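You operate a simulated robot arm through the tools that you are given. There is no shell and no other tool.

Carry out the task below with a simulated robot arm. There is one attempt and no reset: what you move stays moved.

Task
Fit the orange ring to the silver canister and clip its lid tight.
Fine: the brown ring goes on the black rubber mat; the lid's dot ends green.

It is judged by the outcome, as a careful person would: the job done as asked, and still so three seconds after it is handed in. It fails if anything else is knocked over, pushed out of place, dropped, spilled or broken. Lids that push on must go on centred and level and be pressed home; caps that screw on are set level and turned clockwise until they are tight.

Robot
A 7-joint arm with a two-finger parallel gripper, fixed in place. Base frame: the origin is at the foot of the arm, x ahead of it, y to its left, z up. Readings come in mm, rad, newtons and seconds.
Its first joint turns from -2.601 to 2.601 rad. Payload 3.43 kg.
The TCP is the grasp point between the finger pads, 30 mm short of the fingertips. In the tool frame z runs along the fingers and y along their closing line. The gripper opens to 94 mm. The fingers are 28 mm wide and 10 mm thick; the gripper's body (50 by 96 mm) begins 55 mm behind the TCP.
Orientation is told as [roll, pitch, yaw] about the base's x, y, z axes, in that order, counted from this pose: with the fingers straight down and closing along the base's y, the tool's x points along the base's -x, its y along +y and its z along -z.

Tools
- The arm moves only by the tool move_arm. Its argument "moves" is a list of rows, each an object (a shift or turn left out is 0, a gripper value left out holds the last) with "linear": the shift along the tool's x, y, z in units of 40 mm (1.0 is 40 mm), a list of three; "dr": the turn, a rotation vector about the tool's x, y, z in units of 8 degrees (1.0 is 8 degrees), a list of three; "claw": the closure, from 0 (fully open) to 1 (shut). In form: [{"linear": [tx, ty, tz], "dr": [ax, ay, az], "claw": claw}, ...]. A call has 1 to 20 rows; each row shifts and turns the commanded pose from where the row before left it, along the tool's axes as they then stand. A call with a number of a shift or a turn outside -1 to 1 is refused whole. Rows are played at 5 a second. More than 50 mm and 0.15 rad between two rows, or a gripper value outside its range, and nothing of the call is played. Where a pose cannot be reached the arm comes as near as it can. A force on the tool above 90 N (or 10 N above the force at the start of the call, whichever is more), or a blocked arm, ends the call early, and 0.2 s more pass. The fingers move at their own pace (about 45 mm/s each) and stop on an object; they squeeze with about 33 N. The grip force told is the motor's: it shows also when the fingers shut on nothing. Time passes only in rows, and 0.2 s behind the last, so rows that do not move let the fingers close. It gives the time, the measured TCP pose, the force on the tool (base axes), the opening and the grip force at its end, in the units of the frame above (readings bear some noise), with the torque about the TCP (base axes, N m) and any sound that the robot's microphone picked up, and new pictures: "pictures" is both (left out), scene, wrist or none.
- Cameras (640 x 400 px; columns grow to the right, rows downward): "scene" is fixed at [413.3, 651.1, 1524]; the picture's right is [-0.99, -0.12, 0.00], its down [-0.05, 0.40, -0.92] and it looks along [0.11, -0.91, -0.40] (base axes); focal length 322 px, centre (320, 200). "wrist" rides on the gripper at [76, 14, -102] in the tool frame; the picture's right is [-0.18, 0.98, 0.00], its down [-0.75, -0.14, -0.64] and it looks along [-0.63, -0.12, 0.77] (tool axes); focal length 243 px, centre (320, 200). There is no depth. A picture from a camera that has moved, and an enlarged one, comes with that camera's place and axes in the base frame and with its lens. The place of the scene camera against the robot may be out by one fixed shift of up to 18 mm in any direction.
- inspect(camera, box): a new picture of the part [left, top, right, bottom] of that camera's present view, enlarged. No time passes.
- sign_off(): hands the job in; it is judged then, once.

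Nothing tells you positions but the pictures and the camera data. Unless the task says otherwise, let go and move clear before handing in.

The tools are called after "Emit:" by a JSON object that holds its "method" and its "body". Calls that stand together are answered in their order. move_arm: Moves the arm, as the interface text tells. Its arguments: {"type":"object","properties":{"moves":{"type":"array"},"pictures":{"type":"string","enum":["both","scene","wrist","none"]}},"required":["moves"]} The other tools are called the same way: inspect (camera, box) takes an enlarged picture of a part of a camera's view; sign_off () hands the job in.

At the start:

```text
t: 0.0
tool_pos: [357.9, -919.6, 1225.1]
ee_rot: [0.0, 0.001, 0.001]
wrist_force: [0.0, 0.0, 0.1]
torque: [-0.02, 0.02, 0.03]
grip_width: 94.2
finger_force: 0.1
```

scene: 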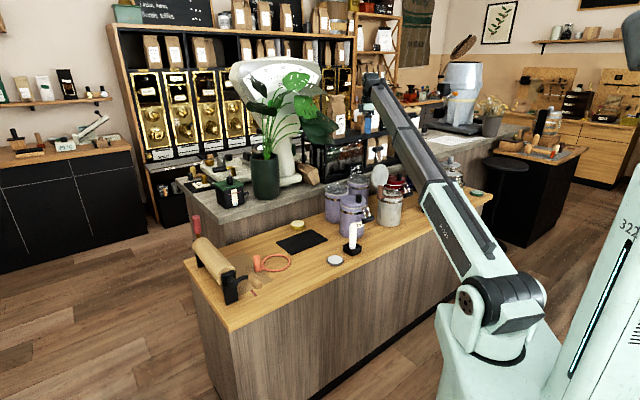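
wrist: 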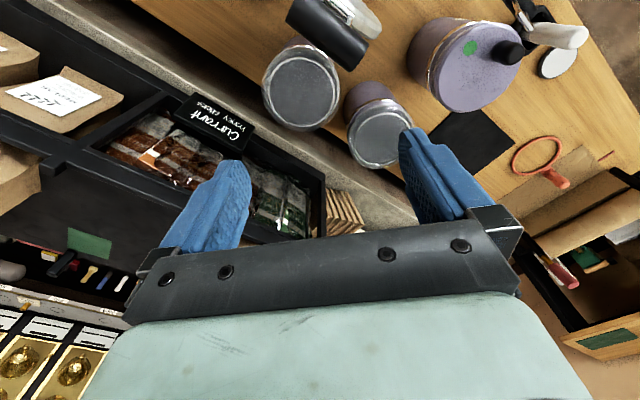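

I see a counter with several canisters, a dark mat and other odds and ends. I'll look closer at both views before moving.

Emit:
{"method": "inspect", "body": {"camera": "scene", "box": [300, 150, 500, 275]}}

Emit:
{"method": "inspect", "body": {"camera": "scene", "box": [180, 190, 340, 310]}}

Emit:
{"method": "inspect", "body": {"camera": "wrist", "box": [240, 0, 640, 200]}}

```text
3.20 times, centred on (400, 212) of scene
camera zoom: at [413.3, 651.1, 1524.0], right [-0.99, -0.12, 0.0], down [-0.05, 0.4, -0.92], along [0.11, -0.91, -0.4], focal length 1032 px, centre (64, 160)
```

zoom: 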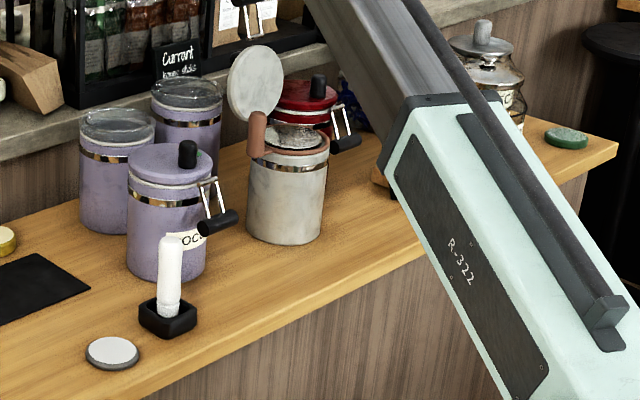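

```text
3.33 times, centred on (260, 250) of scene
camera zoom: at [413.3, 651.1, 1524.0], right [-0.99, -0.12, 0.0], down [-0.05, 0.4, -0.92], along [0.11, -0.91, -0.4], focal length 1075 px, centre (520, 33)
```

zoom: 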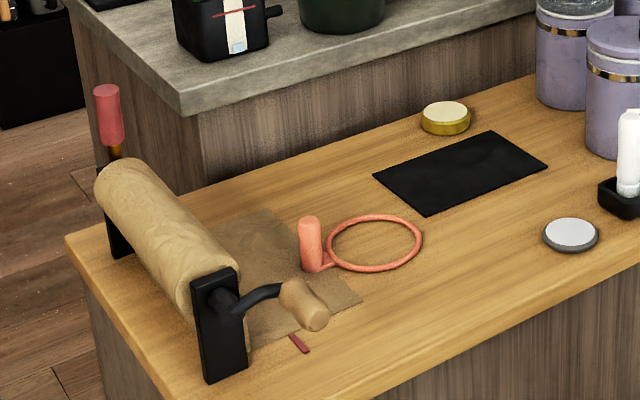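

```text
1.60 times, centred on (440, 100) of wrist
camera zoom: at [283.5, -907.0, 1326.4], right [0.18, 0.98, 0.0], down [0.75, -0.14, 0.64], along [0.63, -0.12, -0.77], focal length 388 px, centre (128, 360)
```

zoom: 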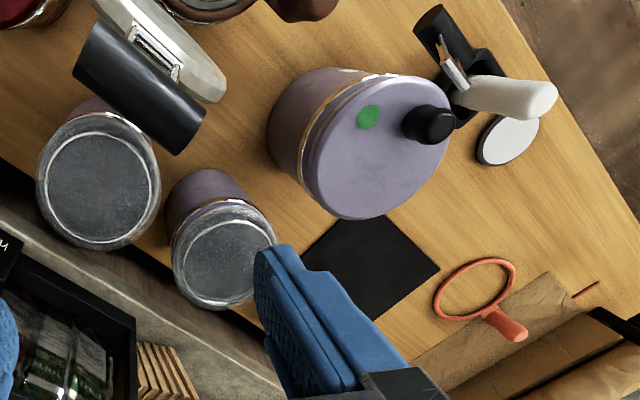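

I see the silver canister open, with a brown ring on its rim and its lid hinged up. The orange ring lies by the paper roll. I'll move the arm high up, without touching anything, so the wrist camera sees the silver canister.

Emit:
{"method": "move_arm", "body": {"moves": [{"linear": [1, 0.5, 0]}, {"linear": [1, 0.5, 0]}, {"linear": [1, 0.5, 0]}, {"linear": [1, 0.5, 0]}, {"linear": [1, 0.5, 0]}, {"linear": [1, 0.5, 0]}, {"linear": [0, 0, 0]}]}}

```text
t: 1.6
tool_pos: [119.9, -813.3, 1198.0]
ee_rot: [-0.015, -0.001, -0.001]
wrist_force: [-0.3, 0.4, -0.1]
torque: [-0.04, 0.0, -0.01]
grip_width: 93.9
finger_force: 0.0
out of reach, approached as far as the arm can: row 4, 5, 6
camera wrist: at [44.2, -798.4, 1298.8], right [0.18, 0.98, -0.01], down [0.75, -0.13, 0.65], along [0.63, -0.13, -0.76], focal length 243 px, centre (320, 200)
```

scene: 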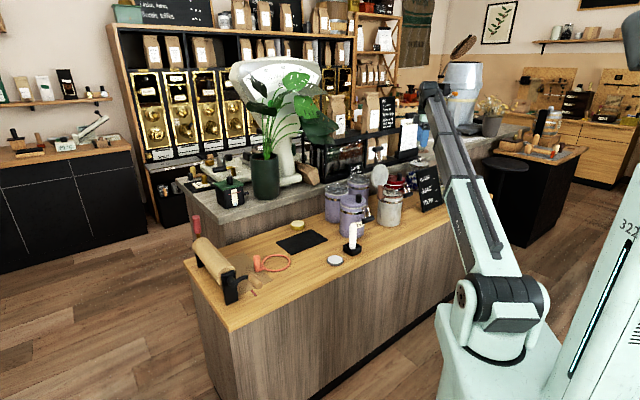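
wrist: 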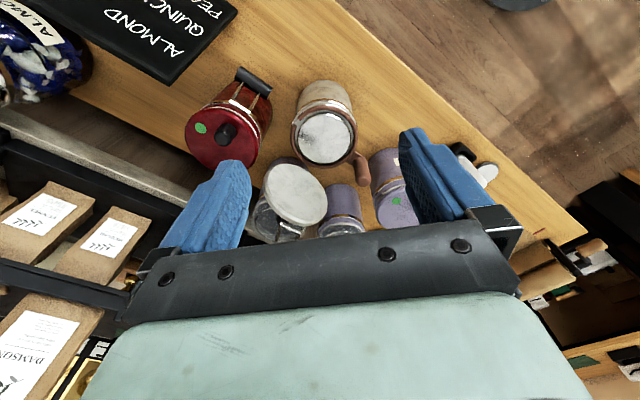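

Emit:
{"method": "inspect", "body": {"camera": "wrist", "box": [170, 50, 430, 250]}}

Emit:
{"method": "inspect", "body": {"camera": "scene", "box": [320, 150, 480, 250]}}

Emit:
{"method": "inspect", "body": {"camera": "scene", "box": [360, 155, 424, 235]}}

```text
2.00 times, centred on (300, 150) of wrist
camera zoom: at [44.2, -798.4, 1298.8], right [0.18, 0.98, -0.01], down [0.75, -0.13, 0.65], along [0.63, -0.13, -0.76], focal length 485 px, centre (360, 300)
```

zoom: 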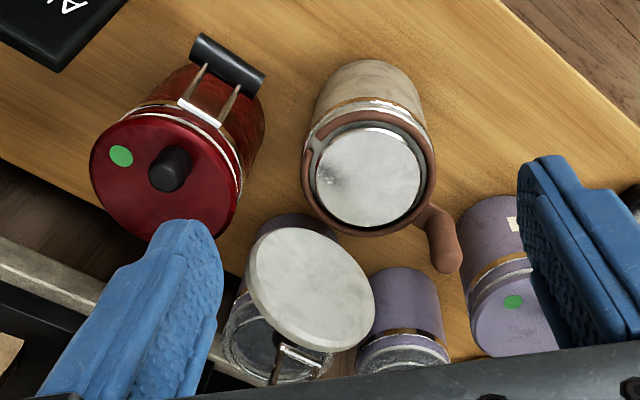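

```text
4.00 times, centred on (400, 200) of scene
camera zoom: at [413.3, 651.1, 1524.0], right [-0.99, -0.12, 0.0], down [-0.05, 0.4, -0.92], along [0.11, -0.91, -0.4], focal length 1290 px, centre (0, 200)
```

zoom: 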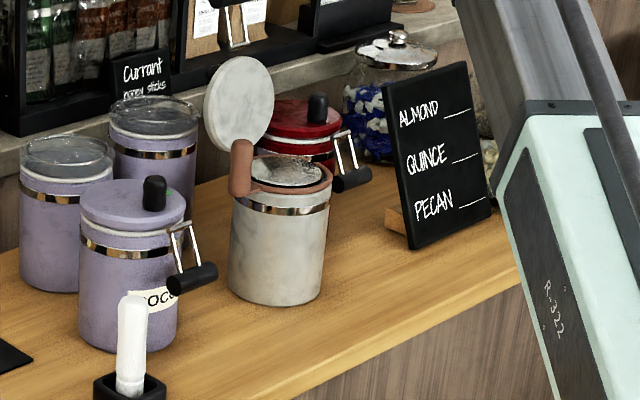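

```text
5.00 times, centred on (392, 195) of scene
camera zoom: at [413.3, 651.1, 1524.0], right [-0.99, -0.12, 0.0], down [-0.05, 0.4, -0.92], along [0.11, -0.91, -0.4], focal length 1612 px, centre (-40, 225)
```

zoom: 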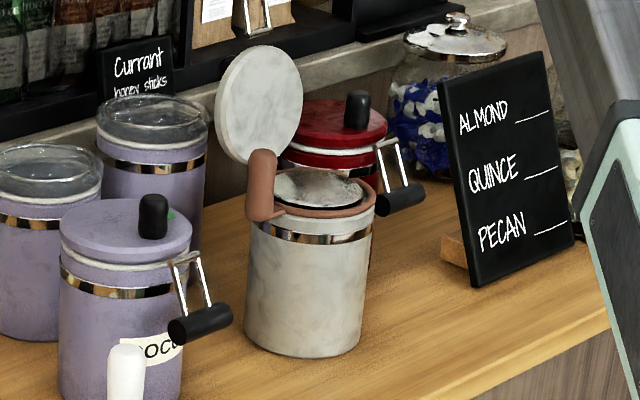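

The silver canister's rim is around (247, -834, 872), with its hinge on the far (+x, -y) side. I need finer geometry, so I'll lower and turn the wrist for a closer look.

Emit:
{"method": "move_arm", "body": {"moves": [{"linear": [0.2, 0.8, 0.9]}, {"linear": [0.2, 0.8, 0.9]}, {"linear": [0.1, 0.8, 0.9]}, {"dr": [0, 0, 0.95]}, {"dr": [0, 0, 0.95]}, {"dr": [0, 0, 0.95]}, {"dr": [0, 0, 0.95]}, {"linear": [0, 0, 0]}]}}

```text
t: 3.4
tool_pos: [100.4, -717.9, 1088.8]
ee_rot: [-0.001, 0.0, -0.532]
wrist_force: [-0.2, 0.0, 0.0]
torque: [0.0, 0.0, 0.03]
grip_width: 94.1
finger_force: 0.0
camera wrist: at [42.8, -667.3, 1191.1], right [0.66, 0.75, 0.0], down [0.58, -0.5, 0.64], along [0.48, -0.42, -0.77], focal length 243 px, centre (320, 200)
```

scene: 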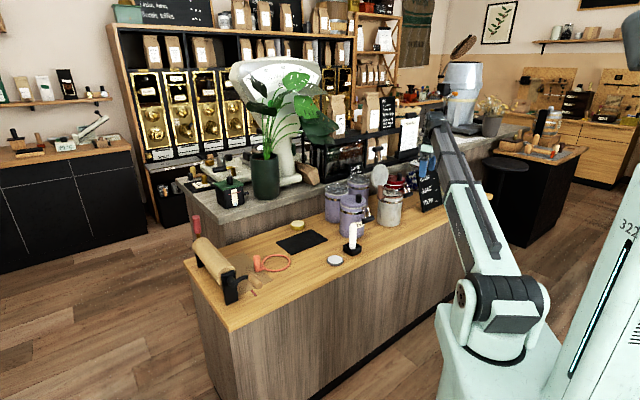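
wrist: 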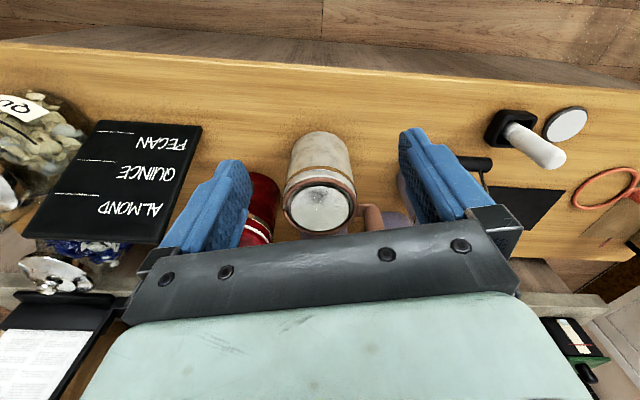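

The counter runs along about azimuth 45°, and the canisters' levers face the robot. I'll swing around to view the silver canister from its +x side and see the lid's back and lever.

Emit:
{"method": "move_arm", "body": {"moves": [{"linear": [-0.74, 0.535, -0.3]}, {"linear": [-0.74, 0.535, -0.3]}, {"linear": [-0.74, 0.535, 0]}, {"linear": [-0.74, 0.535, 0]}, {"linear": [-0.74, 0.535, 0]}, {"linear": [-0.74, 0.535, 0]}, {"linear": [-0.74, 0.535, 0]}, {"linear": [-0.74, 0.535, 0]}, {"dr": [0, 0, 0.98]}, {"dr": [0, 0, 0.98]}, {"dr": [0, 0, 0.98]}, {"dr": [0, 0, 0.98]}, {"dr": [0, 0, 0.98]}, {"dr": [0, 0, 0.98]}, {"dr": [0, 0, 0.98]}, {"dr": [0, 0, 0.98]}, {"dr": [0, 0, 0.98]}, {"dr": [0, 0, 0.98]}]}}

```text
t: 7.2
tool_pos: [391.4, -691.0, 1112.1]
ee_rot: [0.0, 0.0, -1.901]
wrist_force: [0.1, -0.5, -0.2]
torque: [-0.03, -0.01, 0.0]
grip_width: 93.7
finger_force: 0.0
camera wrist: at [430.5, -623.4, 1214.8], right [0.87, -0.49, 0.0], down [-0.38, -0.67, 0.64], along [-0.32, -0.56, -0.77], focal length 243 px, centre (320, 200)
```

scene: 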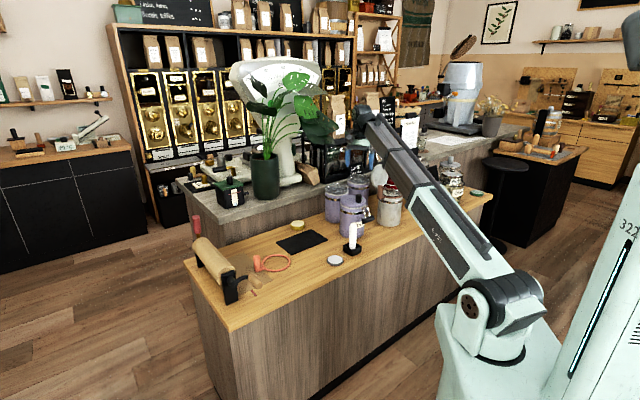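
wrist: 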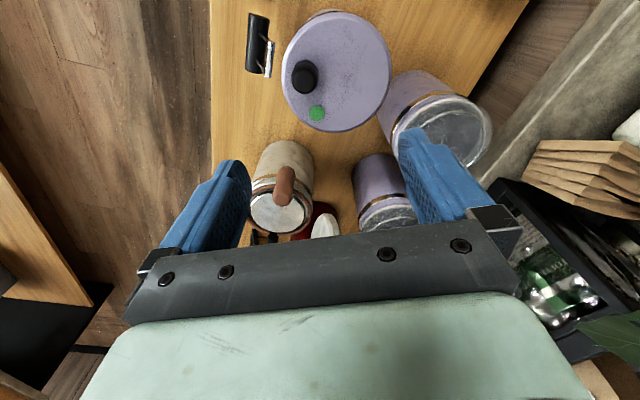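

I can see the purple jar's lever, knob and dot clearly from here. I'll move forward and up a little to get the silver canister and its lid into the free part of the wrist view.

Emit:
{"method": "move_arm", "body": {"moves": [{"linear": [-0.7, 0, -0.5]}, {"linear": [-0.9, 0, -0.4]}, {"linear": [-1, 0, 0]}, {"linear": [-1, 0, 0]}, {"linear": [0, 0, 0]}], "pictures": "wrist"}}

Emit:
{"method": "inspect", "body": {"camera": "wrist", "box": [200, 40, 440, 240]}}

```text
t: 8.4
tool_pos: [343.0, -825.4, 1147.8]
ee_rot: [0.001, 0.001, -1.898]
wrist_force: [0.3, -0.4, -0.1]
torque: [0.0, 0.01, 0.02]
grip_width: 94.1
finger_force: 0.1
camera wrist: at [382.7, -759.0, 1250.9], right [0.87, -0.49, 0.0], down [-0.38, -0.67, 0.64], along [-0.32, -0.56, -0.77], focal length 243 px, centre (320, 200)
```

wrist: 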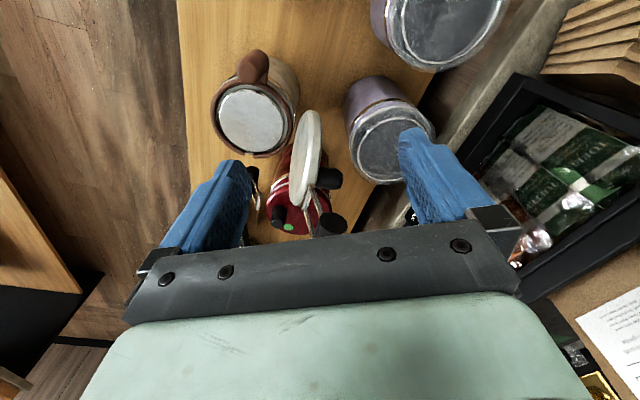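

```text
2.00 times, centred on (320, 140) of wrist
camera zoom: at [382.7, -759.0, 1250.9], right [0.87, -0.49, 0.0], down [-0.38, -0.67, 0.64], along [-0.32, -0.56, -0.77], focal length 485 px, centre (320, 320)
```

zoom: 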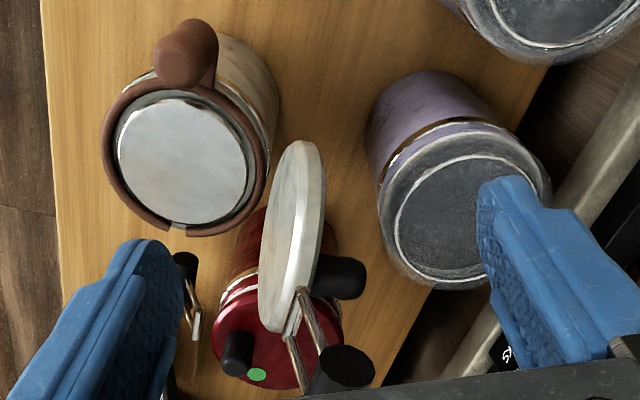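

The lid stands open about 105° at the back, with its knob and lever behind it. The brown ring carries an upright grip handle on the canister's +s side, at about (265, -765). I'll go above that handle with the fingers set to close radially.

Emit:
{"method": "move_arm", "body": {"moves": [{"linear": [0.28, -0.807, 0]}, {"linear": [0.28, -0.807, 0]}, {"linear": [0.28, -0.807, 0]}, {"dr": [0, 0, -0.984]}, {"dr": [0, 0, -0.984]}, {"dr": [0, 0, -0.984]}, {"dr": [0, 0, -0.984]}, {"dr": [0, 0, -0.984]}, {"dr": [0, 0, -0.984]}, {"dr": [0, 0, -0.984]}, {"dr": [0, 0, -0.984]}, {"dr": [0, 0, -0.984]}, {"dr": [0, 0, -0.984]}, {"linear": [0, 0, 1]}, {"linear": [0, 0, 0.5]}, {"linear": [0, 0, 0]}]}}

Emit:
{"method": "inspect", "body": {"camera": "wrist", "box": [200, 40, 440, 240]}}

Emit:
{"method": "inspect", "body": {"camera": "scene", "box": [340, 130, 440, 230]}}

```text
t: 11.8
tool_pos: [263.4, -763.7, 1089.3]
ee_rot: [0.0, -0.001, -0.526]
wrist_force: [0.1, 0.1, 0.5]
torque: [-0.02, 0.02, 0.0]
grip_width: 93.9
finger_force: 0.0
camera wrist: at [206.2, -714.2, 1190.9], right [0.65, 0.76, 0.0], down [0.58, -0.5, 0.64], along [0.49, -0.42, -0.77], focal length 243 px, centre (320, 200)
```

scene: 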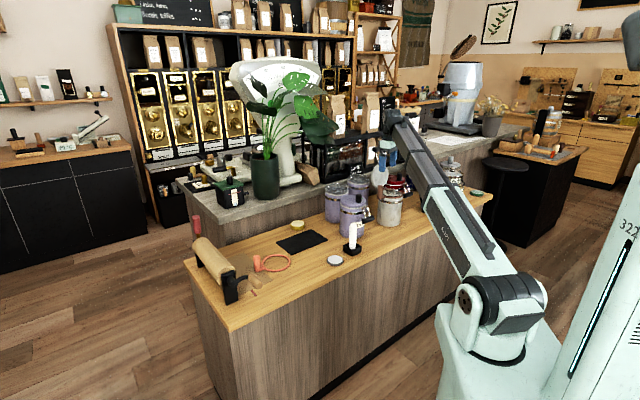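
wrist: 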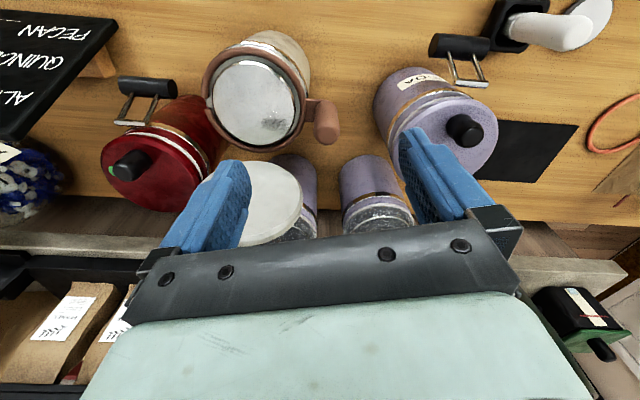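

```text
2.00 times, centred on (320, 140) of wrist
camera zoom: at [206.2, -714.2, 1190.9], right [0.65, 0.76, 0.0], down [0.58, -0.5, 0.64], along [0.49, -0.42, -0.77], focal length 485 px, centre (320, 320)
```

zoom: 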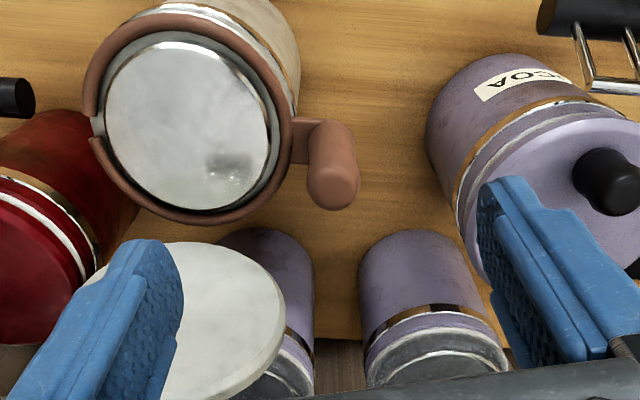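

```text
4.00 times, centred on (390, 180) of scene
camera zoom: at [413.3, 651.1, 1524.0], right [-0.99, -0.12, 0.0], down [-0.05, 0.4, -0.92], along [0.11, -0.91, -0.4], focal length 1290 px, centre (40, 280)
```

zoom: 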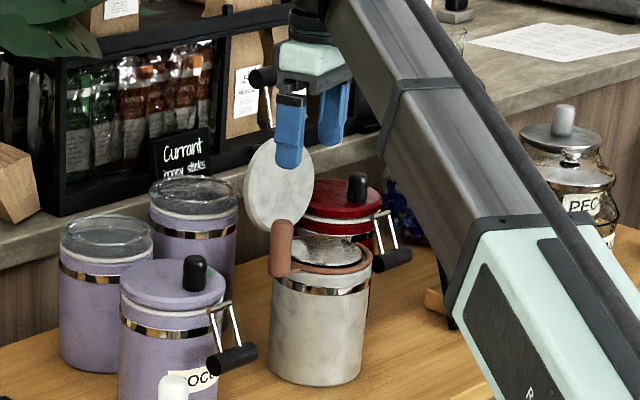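

The brown handle top is near (288, -774, 968), which puts it about 83 mm from the rim centre (227, -830) along the counter direction. I'll line up above it, partly close the fingers and check.

Emit:
{"method": "move_arm", "body": {"moves": [{"linear": [-0.66, 0.086, 0], "dr": [0, 0, 0.98], "claw": 0.4}, {"dr": [0, 0, 0.98], "claw": 0.4}, {"linear": [0, 0, 0.7], "claw": 0.4}, {"linear": [0, 0, 0.7], "claw": 0.4}, {"linear": [0, 0, 0], "claw": 0.4}]}}

Emit:
{"method": "inspect", "body": {"camera": "wrist", "box": [200, 40, 440, 240]}}

```text
t: 13.0
tool_pos: [289.6, -774.3, 1033.0]
ee_rot: [0.0, -0.001, -0.8]
wrist_force: [0.2, -0.5, -0.2]
torque: [0.02, -0.01, 0.01]
grip_width: 56.5
finger_force: 0.1
camera wrist: at [247.5, -710.2, 1134.7], right [0.83, 0.55, 0.0], down [0.42, -0.64, 0.64], along [0.36, -0.54, -0.77], focal length 243 px, centre (320, 200)
```

scene: 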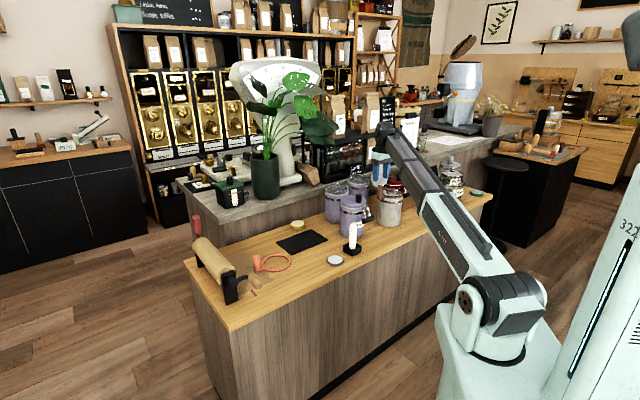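
wrist: 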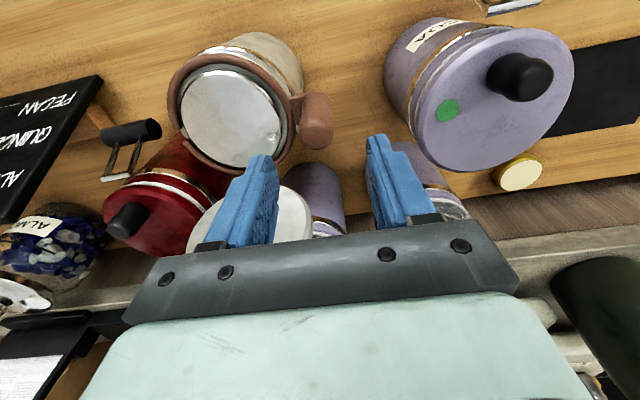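

```text
2.00 times, centred on (320, 140) of wrist
camera zoom: at [247.5, -710.2, 1134.7], right [0.83, 0.55, 0.0], down [0.42, -0.64, 0.64], along [0.36, -0.54, -0.77], focal length 485 px, centre (320, 320)
```

zoom: 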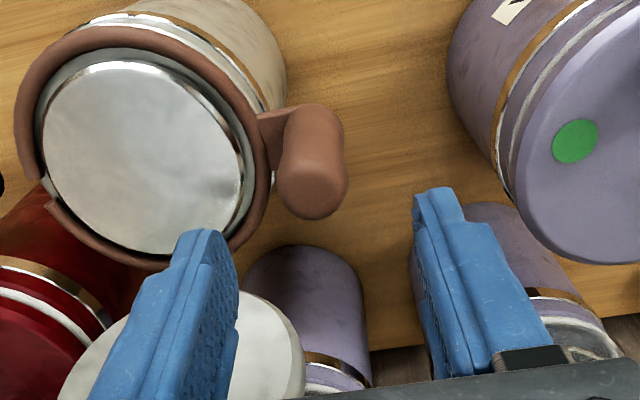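

The handle sits between the fingers at about (287, -775), with its top near z 965. I'll descend to z 950 and grip it.

Emit:
{"method": "move_arm", "body": {"moves": [{"linear": [0.017, -0.053, 0.7], "claw": 0.4}, {"linear": [0, 0, 0.7], "claw": 0.4}, {"linear": [0, 0, 0.65], "claw": 0.4}, {"linear": [0, 0, 0], "claw": 0.4}], "pictures": "both"}}

Emit:
{"method": "inspect", "body": {"camera": "wrist", "box": [200, 40, 440, 240]}}

Emit:
{"method": "inspect", "body": {"camera": "scene", "box": [350, 150, 430, 230]}}

```text
t: 14.0
tool_pos: [286.4, -774.2, 951.0]
ee_rot: [0.0, 0.0, -0.8]
wrist_force: [0.1, -0.5, -0.2]
torque: [0.02, -0.01, 0.0]
grip_width: 56.2
finger_force: 0.0
camera wrist: at [245.2, -711.3, 1052.9], right [0.83, 0.55, 0.0], down [0.42, -0.64, 0.64], along [0.36, -0.54, -0.77], focal length 243 px, centre (320, 200)
```

scene: 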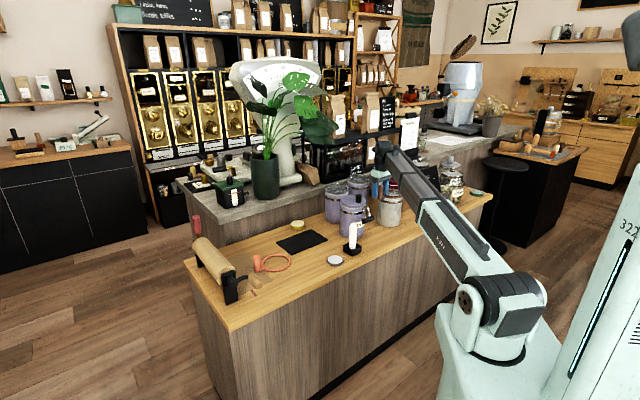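
wrist: 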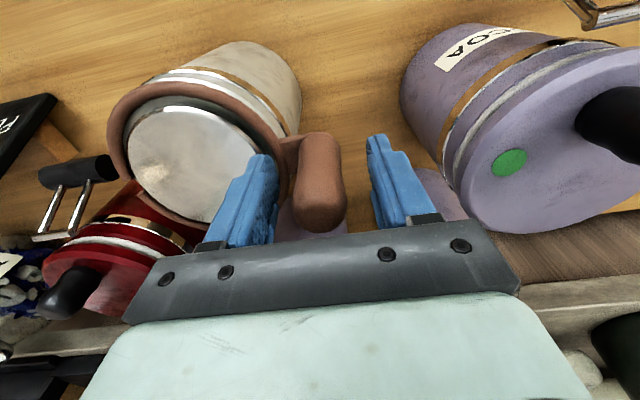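

```text
2.00 times, centred on (320, 140) of wrist
camera zoom: at [245.2, -711.3, 1052.9], right [0.83, 0.55, 0.0], down [0.42, -0.64, 0.64], along [0.36, -0.54, -0.77], focal length 485 px, centre (320, 320)
```

zoom: 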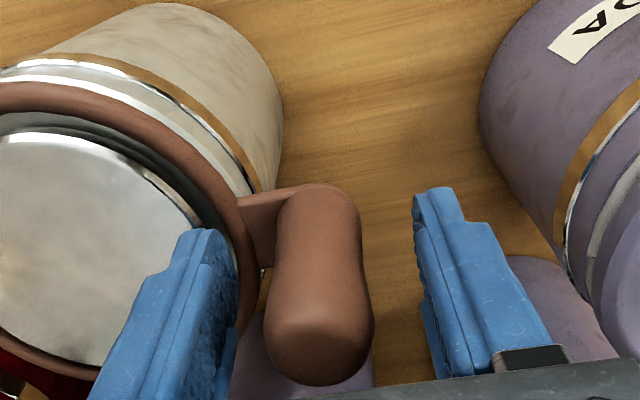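

```text
5.00 times, centred on (390, 190) of scene
camera zoom: at [413.3, 651.1, 1524.0], right [-0.99, -0.12, 0.0], down [-0.05, 0.4, -0.92], along [0.11, -0.91, -0.4], focal length 1612 px, centre (-30, 250)
```

zoom: 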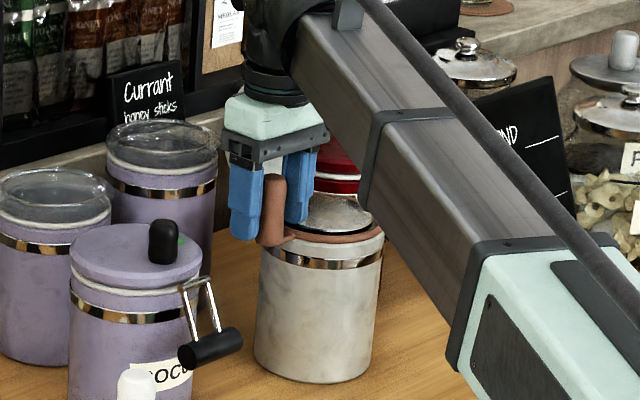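

The handle is centred between the fingers, so I'll close on it.

Emit:
{"method": "move_arm", "body": {"moves": [{"claw": 0.7}, {"claw": 1}, {"claw": 1}, {"claw": 1}, {"claw": 1}], "pictures": "wrist"}}

```text
t: 15.2
tool_pos: [286.7, -774.0, 950.7]
ee_rot: [0.001, 0.001, -0.798]
wrist_force: [0.0, -0.6, 0.3]
torque: [-0.03, 0.04, 0.0]
grip_width: 26.0
finger_force: 33.4
camera wrist: at [245.2, -711.3, 1053.1], right [0.83, 0.55, 0.0], down [0.42, -0.64, 0.64], along [0.36, -0.53, -0.77], focal length 243 px, centre (320, 200)
```

wrist: 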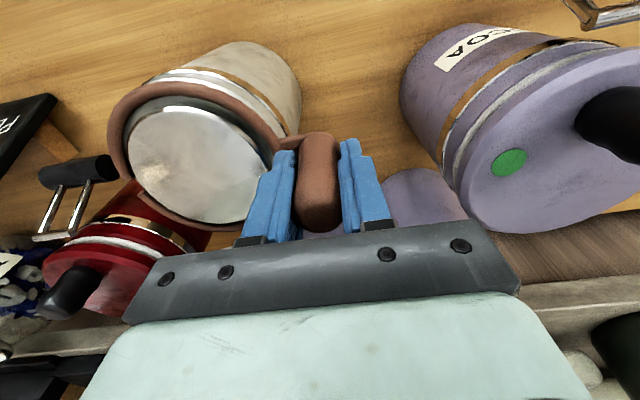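

I have a firm grip at 26 mm. Now I'll lift gently and watch the force.

Emit:
{"method": "move_arm", "body": {"moves": [{"linear": [0, 0, -0.1]}, {"linear": [0, 0, -0.15]}, {"linear": [0, 0, -0.25]}, {"linear": [0, 0, 0]}], "pictures": "wrist"}}

Emit:
{"method": "inspect", "body": {"camera": "scene", "box": [350, 150, 430, 230]}}

```text
t: 16.2
tool_pos: [287.3, -775.1, 971.4]
ee_rot: [0.0, 0.001, -0.799]
wrist_force: [0.1, -0.3, -1.3]
torque: [0.01, 0.0, -0.01]
grip_width: 25.8
finger_force: 33.6
camera wrist: at [244.8, -711.1, 1073.3], right [0.83, 0.55, 0.0], down [0.42, -0.64, 0.64], along [0.36, -0.53, -0.77], focal length 243 px, centre (320, 200)
```

wrist: 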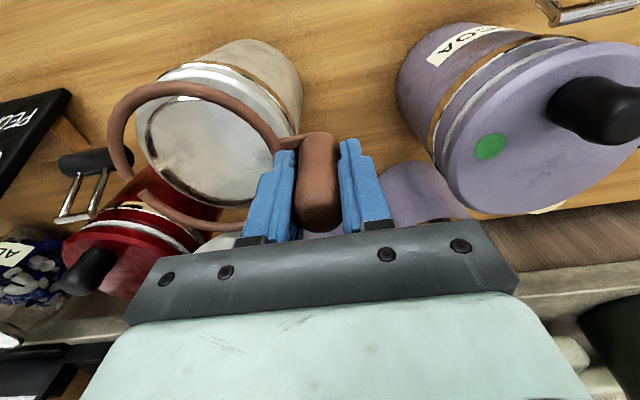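

```text
5.00 times, centred on (390, 190) of scene
camera zoom: at [413.3, 651.1, 1524.0], right [-0.99, -0.12, 0.0], down [-0.05, 0.4, -0.92], along [0.11, -0.91, -0.4], focal length 1612 px, centre (-30, 250)
```

zoom: 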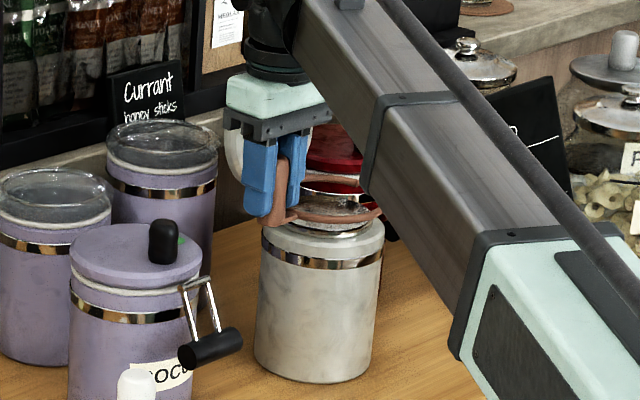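

The brown split ring is off and hangs level, so the grip is good. I'll raise it clear of everything and carry it over to the black mat, centred near (627, -601).

Emit:
{"method": "move_arm", "body": {"moves": [{"linear": [0, 0, -0.5]}, {"linear": [0, 0, -0.8]}, {"linear": [0, 0, -0.8]}, {"linear": [0, 0.3, -0.5]}, {"linear": [-0.2, 0.6, -0.2]}, {"linear": [-0.25, 0.9, 0]}, {"linear": [-0.25, 0.9, 0]}, {"linear": [-0.25, 0.9, 0]}, {"linear": [-0.25, 0.9, 0]}, {"linear": [-0.25, 0.9, 0]}, {"linear": [-0.25, 0.9, 0]}, {"linear": [-0.25, 0.9, 0]}, {"linear": [-0.25, 0.9, 0]}, {"linear": [-0.25, 0.9, 0]}, {"linear": [-0.25, 0.9, 0]}, {"linear": [-0.1, 0.6, 0]}, {"linear": [0, 0.25, 0]}, {"linear": [0, 0, 0]}]}}

Emit:
{"method": "inspect", "body": {"camera": "wrist", "box": [80, 0, 560, 240]}}

```text
t: 20.0
tool_pos: [673.6, -554.0, 1084.0]
ee_rot: [-0.001, -0.001, -0.799]
wrist_force: [0.1, -0.2, -1.0]
torque: [0.03, 0.02, -0.02]
grip_width: 26.2
finger_force: 33.2
camera wrist: at [631.1, -490.6, 1185.3], right [0.83, 0.55, 0.0], down [0.42, -0.64, 0.64], along [0.36, -0.53, -0.77], focal length 243 px, centre (320, 200)
```

scene: 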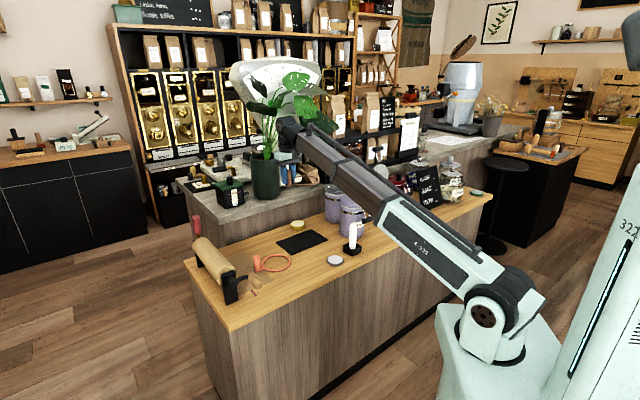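
wrist: 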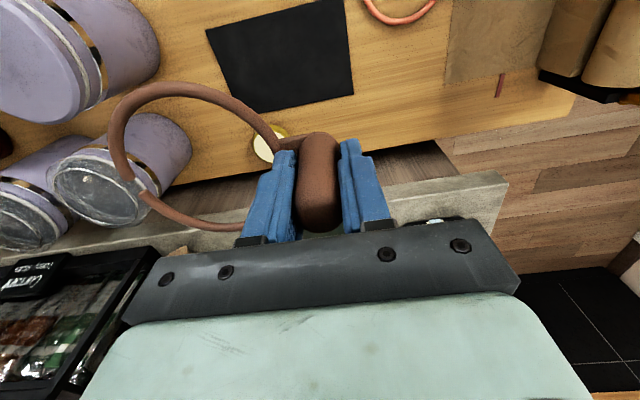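

```text
1.33 times, centred on (320, 120) of wrist
camera zoom: at [631.1, -490.6, 1185.3], right [0.83, 0.55, 0.0], down [0.42, -0.64, 0.64], along [0.36, -0.53, -0.77], focal length 324 px, centre (320, 307)
```

zoom: 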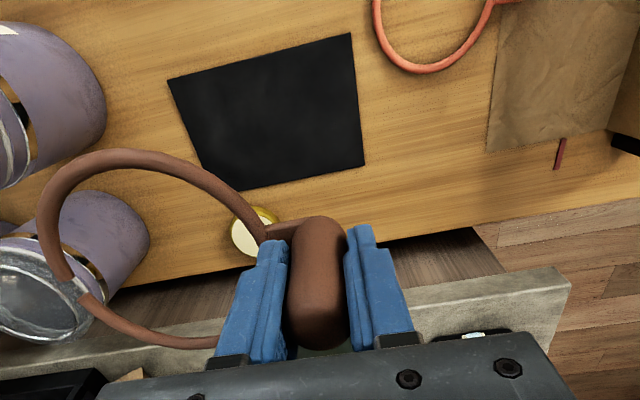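

The mat measures about 196 × 128 mm, centred at (628, -585), with its long side along azimuth 45°, which matches the ring's handle direction. I'll lower to about z 890 and fine-tune there.

Emit:
{"method": "move_arm", "body": {"moves": [{"linear": [0.167, 0.127, 0.4]}, {"linear": [0.167, 0.127, 0.9]}, {"linear": [0, 0, 0.9]}, {"linear": [0, 0, 0.9]}, {"linear": [0, 0, 0.9]}, {"linear": [0, 0, 0.6]}, {"linear": [0, 0, 0]}]}}

Emit:
{"method": "inspect", "body": {"camera": "wrist", "box": [80, 0, 560, 300]}}

Emit:
{"method": "inspect", "body": {"camera": "scene", "box": [220, 190, 360, 290]}}

```text
t: 21.6
tool_pos: [670.6, -538.8, 898.1]
ee_rot: [0.0, 0.0, -0.8]
wrist_force: [-0.7, 0.1, -0.3]
torque: [0.0, -0.02, -0.01]
grip_width: 25.7
finger_force: 33.2
camera wrist: at [629.4, -474.2, 1000.5], right [0.83, 0.55, 0.0], down [0.42, -0.64, 0.64], along [0.36, -0.53, -0.77], focal length 243 px, centre (320, 200)
```

scene: 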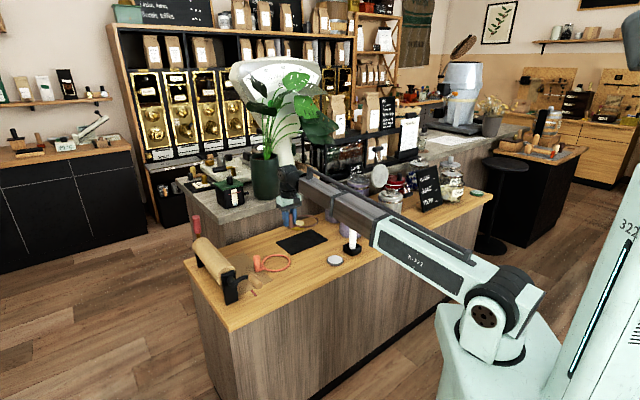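
wrist: 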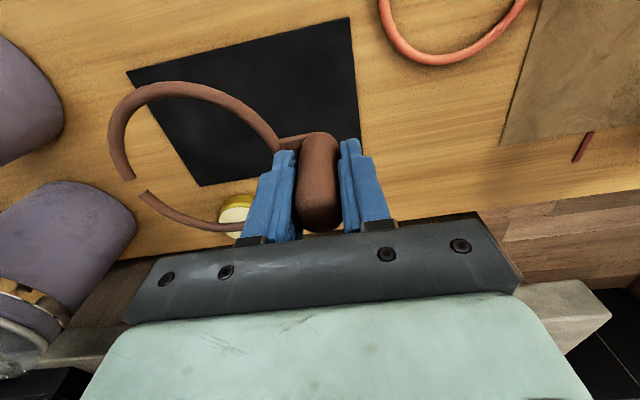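

```text
1.33 times, centred on (320, 150) of wrist
camera zoom: at [629.4, -474.2, 1000.5], right [0.83, 0.55, 0.0], down [0.42, -0.64, 0.64], along [0.36, -0.53, -0.77], focal length 324 px, centre (320, 267)
```

zoom: 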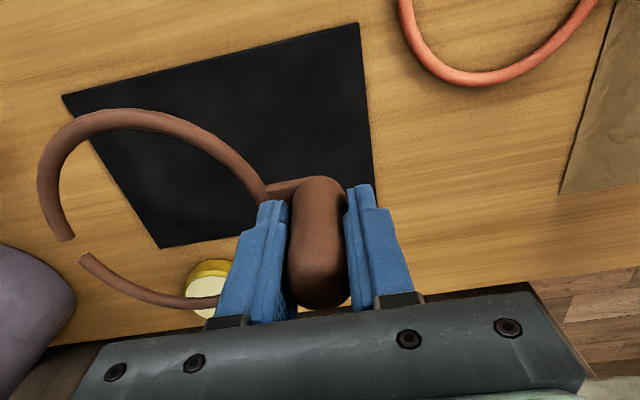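

```text
4.00 times, centred on (290, 240) of scene
camera zoom: at [413.3, 651.1, 1524.0], right [-0.99, -0.12, 0.0], down [-0.05, 0.4, -0.92], along [0.11, -0.91, -0.4], focal length 1290 px, centre (440, 40)
```

zoom: 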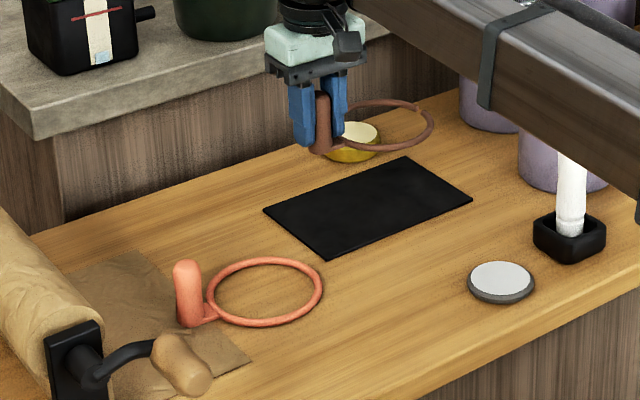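

The mat's centre refines to (630, -586), with its surface near z 763. I'll lower the ring until it is close above the mat.

Emit:
{"method": "move_arm", "body": {"moves": [{"linear": [-0.054, 0.066, 0.4]}, {"linear": [0, 0, 0.7]}, {"linear": [0, 0, 0.5]}, {"linear": [0, 0, 0.3]}, {"linear": [0, 0, 0]}]}}

Emit:
{"method": "inspect", "body": {"camera": "scene", "box": [250, 190, 350, 270]}}

Emit:
{"method": "inspect", "body": {"camera": "wrist", "box": [80, 0, 480, 250]}}

```text
t: 22.8
tool_pos: [673.9, -538.3, 822.6]
ee_rot: [0.001, -0.001, -0.8]
wrist_force: [-1.1, -0.3, -1.9]
torque: [0.02, -0.06, -0.02]
grip_width: 26.1
finger_force: 32.8
camera wrist: at [632.3, -474.3, 925.0], right [0.83, 0.55, 0.0], down [0.42, -0.64, 0.64], along [0.36, -0.53, -0.77], focal length 243 px, centre (320, 200)
```

scene: 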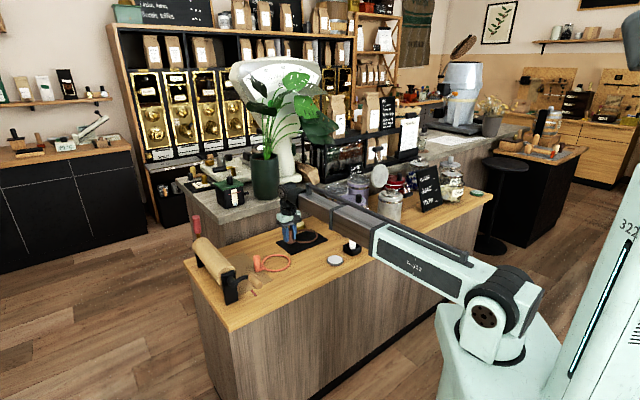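
wrist: 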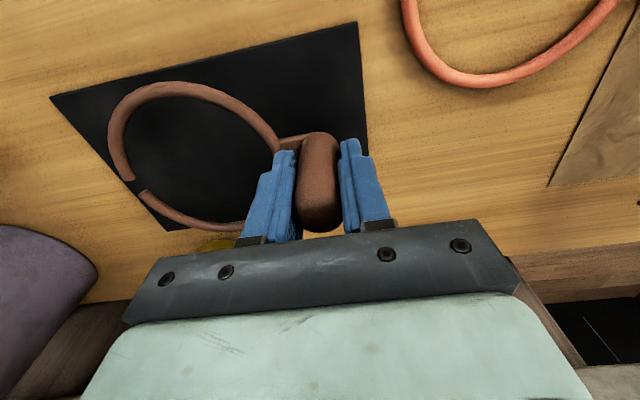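

```text
5.00 times, centred on (300, 230) of scene
camera zoom: at [413.3, 651.1, 1524.0], right [-0.99, -0.12, 0.0], down [-0.05, 0.4, -0.92], along [0.11, -0.91, -0.4], focal length 1612 px, centre (420, 50)
```

zoom: 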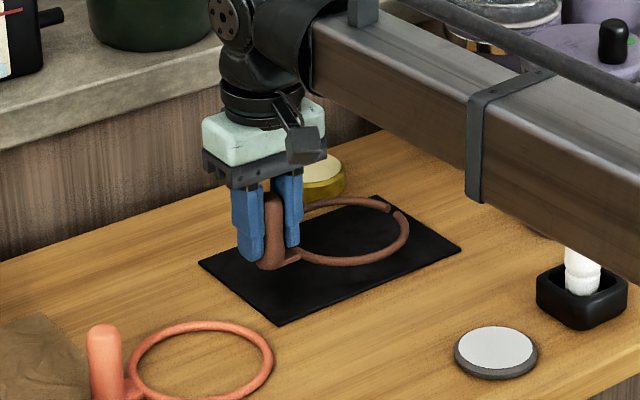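

```text
1.60 times, centred on (280, 125) of wrist
camera zoom: at [632.3, -474.3, 925.0], right [0.83, 0.55, 0.0], down [0.42, -0.64, 0.64], along [0.36, -0.53, -0.77], focal length 388 px, centre (384, 320)
```

zoom: 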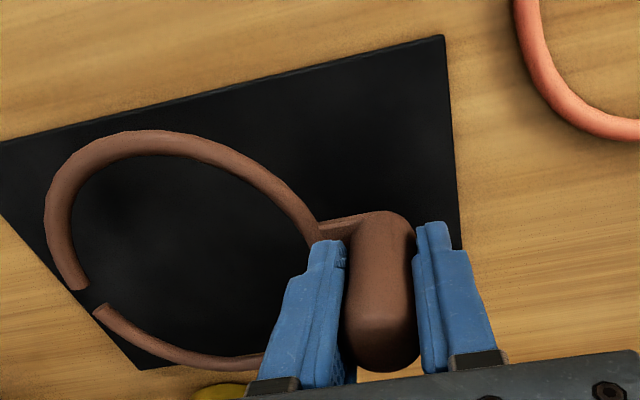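

The ring is centred over the mat and nearly down. I'll lower it in small steps, watching the vertical force.

Emit:
{"method": "move_arm", "body": {"moves": [{"linear": [0, 0, 0.08]}, {"linear": [0, 0, 0.08]}, {"linear": [0, 0, 0]}], "pictures": "none"}}

Emit:
{"method": "inspect", "body": {"camera": "scene", "box": [270, 210, 330, 260]}}

```text
t: 23.6
tool_pos: [674.2, -537.7, 816.3]
ee_rot: [0.0, -0.002, -0.799]
wrist_force: [0.2, 0.1, -0.6]
torque: [0.06, -0.06, 0.02]
grip_width: 25.6
finger_force: 33.2
```

```text
8.00 times, centred on (300, 235) of scene
camera zoom: at [413.3, 651.1, 1524.0], right [-0.99, -0.12, 0.0], down [-0.05, 0.4, -0.92], along [0.11, -0.91, -0.4], focal length 2580 px, centre (480, -80)
```

zoom: 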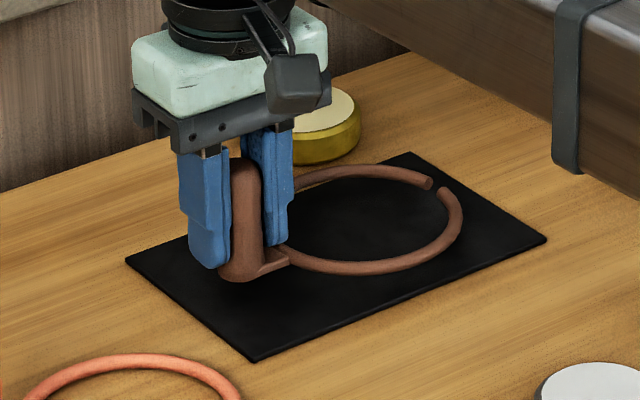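

Emit:
{"method": "move_arm", "body": {"moves": [{"linear": [0, 0, 0.06]}, {"linear": [0, 0, 0.06]}, {"linear": [0, 0, 0]}], "pictures": "none"}}

Emit:
{"method": "inspect", "body": {"camera": "scene", "box": [270, 210, 330, 260]}}

```text
t: 24.4
tool_pos: [674.5, -537.0, 812.5]
ee_rot: [-0.001, 0.001, -0.799]
wrist_force: [0.3, 0.1, -0.9]
torque: [0.03, 0.0, -0.02]
grip_width: 25.9
finger_force: 33.2
```

```text
8.00 times, centred on (300, 235) of scene
camera zoom: at [413.3, 651.1, 1524.0], right [-0.99, -0.12, 0.0], down [-0.05, 0.4, -0.92], along [0.11, -0.91, -0.4], focal length 2580 px, centre (480, -80)
```

zoom: 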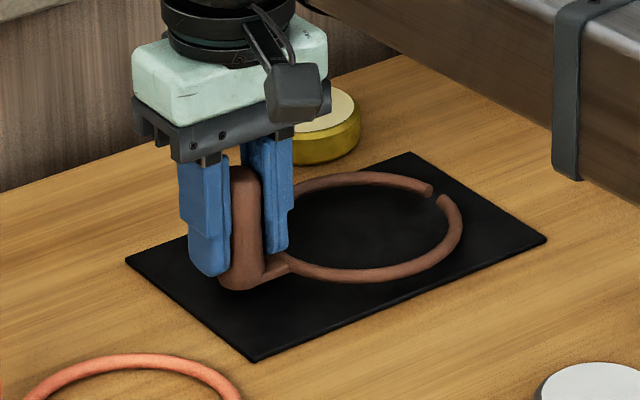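

It is still just above the mat, so I'll keep lowering in small steps.

Emit:
{"method": "move_arm", "body": {"moves": [{"linear": [0, 0, 0.06]}, {"linear": [0, 0, 0.06]}, {"linear": [0, 0, 0]}], "pictures": "none"}}

Emit:
{"method": "inspect", "body": {"camera": "scene", "box": [270, 210, 330, 260]}}

Emit:
{"method": "inspect", "body": {"camera": "wrist", "box": [20, 20, 420, 270]}}

```text
t: 25.2
tool_pos: [673.6, -537.6, 807.6]
ee_rot: [0.0, 0.001, -0.8]
wrist_force: [-0.1, -0.4, -0.7]
torque: [-0.02, -0.02, 0.03]
grip_width: 26.0
finger_force: 33.0
```

```text
8.00 times, centred on (300, 235) of scene
camera zoom: at [413.3, 651.1, 1524.0], right [-0.99, -0.12, 0.0], down [-0.05, 0.4, -0.92], along [0.11, -0.91, -0.4], focal length 2580 px, centre (480, -80)
```

zoom: 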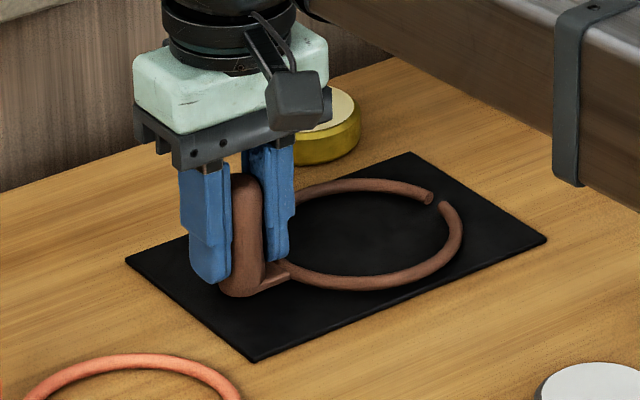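

```text
1.60 times, centred on (220, 145) of wrist
camera zoom: at [632.3, -474.3, 909.2], right [0.83, 0.55, 0.0], down [0.42, -0.64, 0.64], along [0.36, -0.53, -0.77], focal length 388 px, centre (480, 288)
```

zoom: 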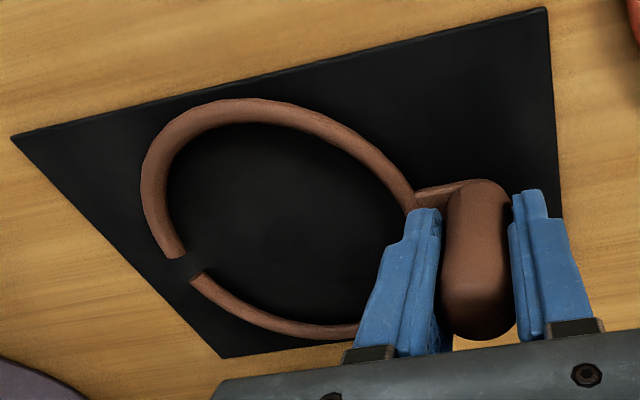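

The ring lies well inside the mat's outline. A few more small steps should bring it to contact.

Emit:
{"method": "move_arm", "body": {"moves": [{"linear": [0, 0, 0.05]}, {"linear": [0, 0, 0.05]}, {"linear": [0, 0, 0]}], "pictures": "none"}}

Emit:
{"method": "inspect", "body": {"camera": "scene", "box": [270, 210, 330, 260]}}

```text
t: 26.0
tool_pos: [675.1, -537.3, 805.2]
ee_rot: [0.0, -0.004, -0.8]
wrist_force: [2.9, -2.0, 37.2]
torque: [-0.15, 0.94, -0.07]
grip_width: 26.1
finger_force: 32.9
```

```text
8.00 times, centred on (300, 235) of scene
camera zoom: at [413.3, 651.1, 1524.0], right [-0.99, -0.12, 0.0], down [-0.05, 0.4, -0.92], along [0.11, -0.91, -0.4], focal length 2580 px, centre (480, -80)
```

zoom: 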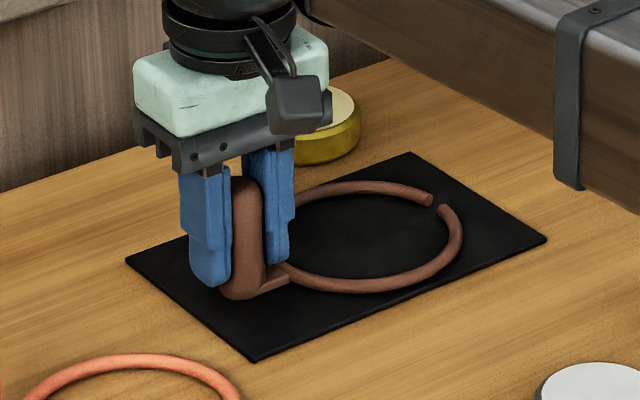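

Contact is made at 37 N. I'll relieve the pressure slightly and release.

Emit:
{"method": "move_arm", "body": {"moves": [{"linear": [0, 0, -0.04]}, {"linear": [0, 0, 0]}, {"claw": 0.65}, {"claw": 0.45}, {"claw": 0.45}, {"claw": 0.45}], "pictures": "wrist"}}

Emit:
{"method": "inspect", "body": {"camera": "scene", "box": [270, 210, 330, 260]}}

```text
t: 27.4
tool_pos: [673.4, -537.2, 804.2]
ee_rot: [0.0, -0.001, -0.799]
wrist_force: [0.3, -0.1, -0.6]
torque: [-0.01, 0.02, 0.02]
grip_width: 51.8
finger_force: 0.1
camera wrist: at [632.4, -474.0, 906.3], right [0.83, 0.55, 0.0], down [0.42, -0.64, 0.64], along [0.36, -0.53, -0.77], focal length 243 px, centre (320, 200)
```

wrist: 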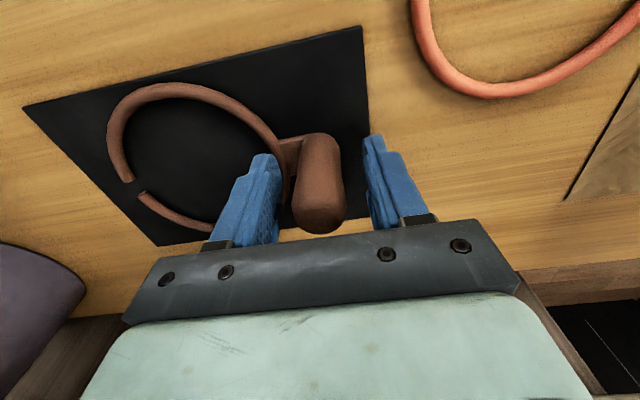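

```text
8.00 times, centred on (300, 235) of scene
camera zoom: at [413.3, 651.1, 1524.0], right [-0.99, -0.12, 0.0], down [-0.05, 0.4, -0.92], along [0.11, -0.91, -0.4], focal length 2580 px, centre (480, -80)
```

zoom: 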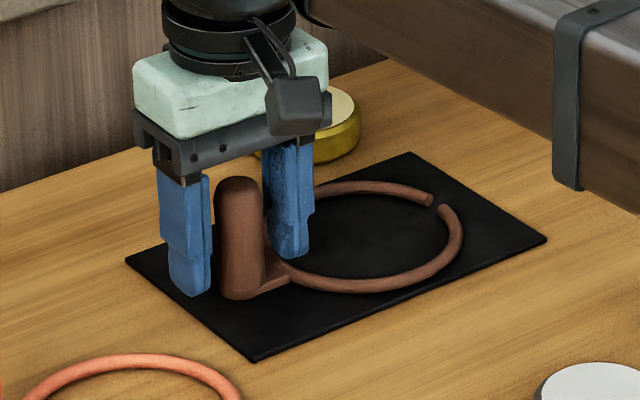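

The brown ring is released and rests on the mat. I'll retreat straight up and go above the orange ring's handle, around (764, -344).

Emit:
{"method": "move_arm", "body": {"moves": [{"linear": [0, 0, -0.5]}, {"linear": [0, 0, -0.9]}, {"linear": [0, 0, -0.9]}, {"linear": [0, 0, -0.9]}, {"linear": [0, 0, -0.9]}, {"linear": [0.31, 0.83, 0]}, {"linear": [0.31, 0.83, 0]}, {"linear": [0.31, 0.83, 0]}, {"linear": [0.31, 0.83, 0]}, {"linear": [0.31, 0.83, 0]}, {"linear": [0.31, 0.83, 0]}, {"linear": [0, 0, 0]}]}}

Emit:
{"method": "inspect", "body": {"camera": "wrist", "box": [100, 0, 500, 250]}}

Emit:
{"method": "inspect", "body": {"camera": "scene", "box": [180, 190, 340, 310]}}

```text
t: 30.0
tool_pos: [765.1, -345.1, 969.1]
ee_rot: [0.001, -0.001, -0.799]
wrist_force: [1.0, 1.0, -1.2]
torque: [0.0, 0.0, 0.0]
grip_width: 51.8
finger_force: 0.1
camera wrist: at [723.5, -281.4, 1070.1], right [0.83, 0.55, 0.0], down [0.42, -0.64, 0.64], along [0.35, -0.54, -0.77], focal length 243 px, centre (320, 200)
```

scene: 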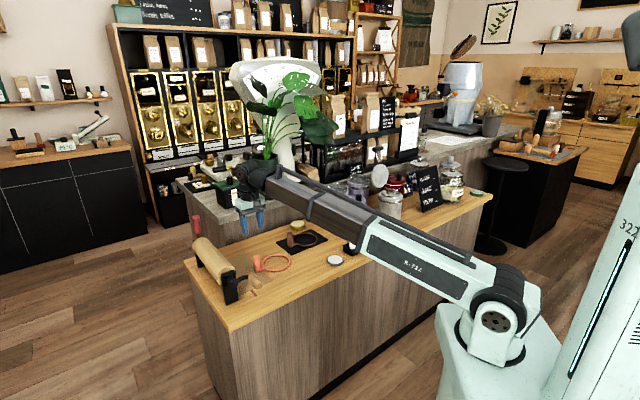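
wrist: 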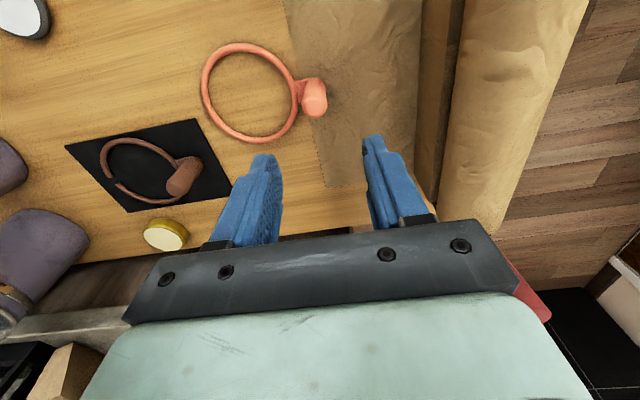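

```text
1.60 times, centred on (300, 125) of wrist
camera zoom: at [723.5, -281.4, 1070.1], right [0.83, 0.55, 0.0], down [0.42, -0.64, 0.64], along [0.35, -0.54, -0.77], focal length 388 px, centre (352, 320)
```

zoom: 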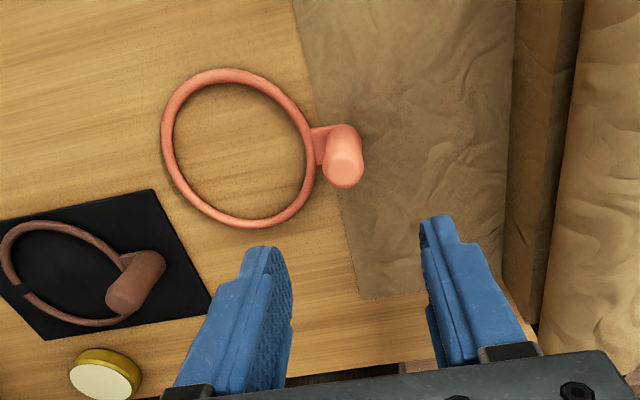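

```text
3.33 times, centred on (260, 250) of scene
camera zoom: at [413.3, 651.1, 1524.0], right [-0.99, -0.12, 0.0], down [-0.05, 0.4, -0.92], along [0.11, -0.91, -0.4], focal length 1075 px, centre (520, 33)
```

zoom: 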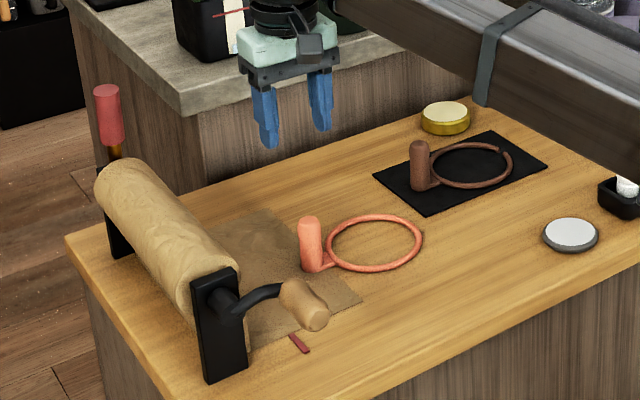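

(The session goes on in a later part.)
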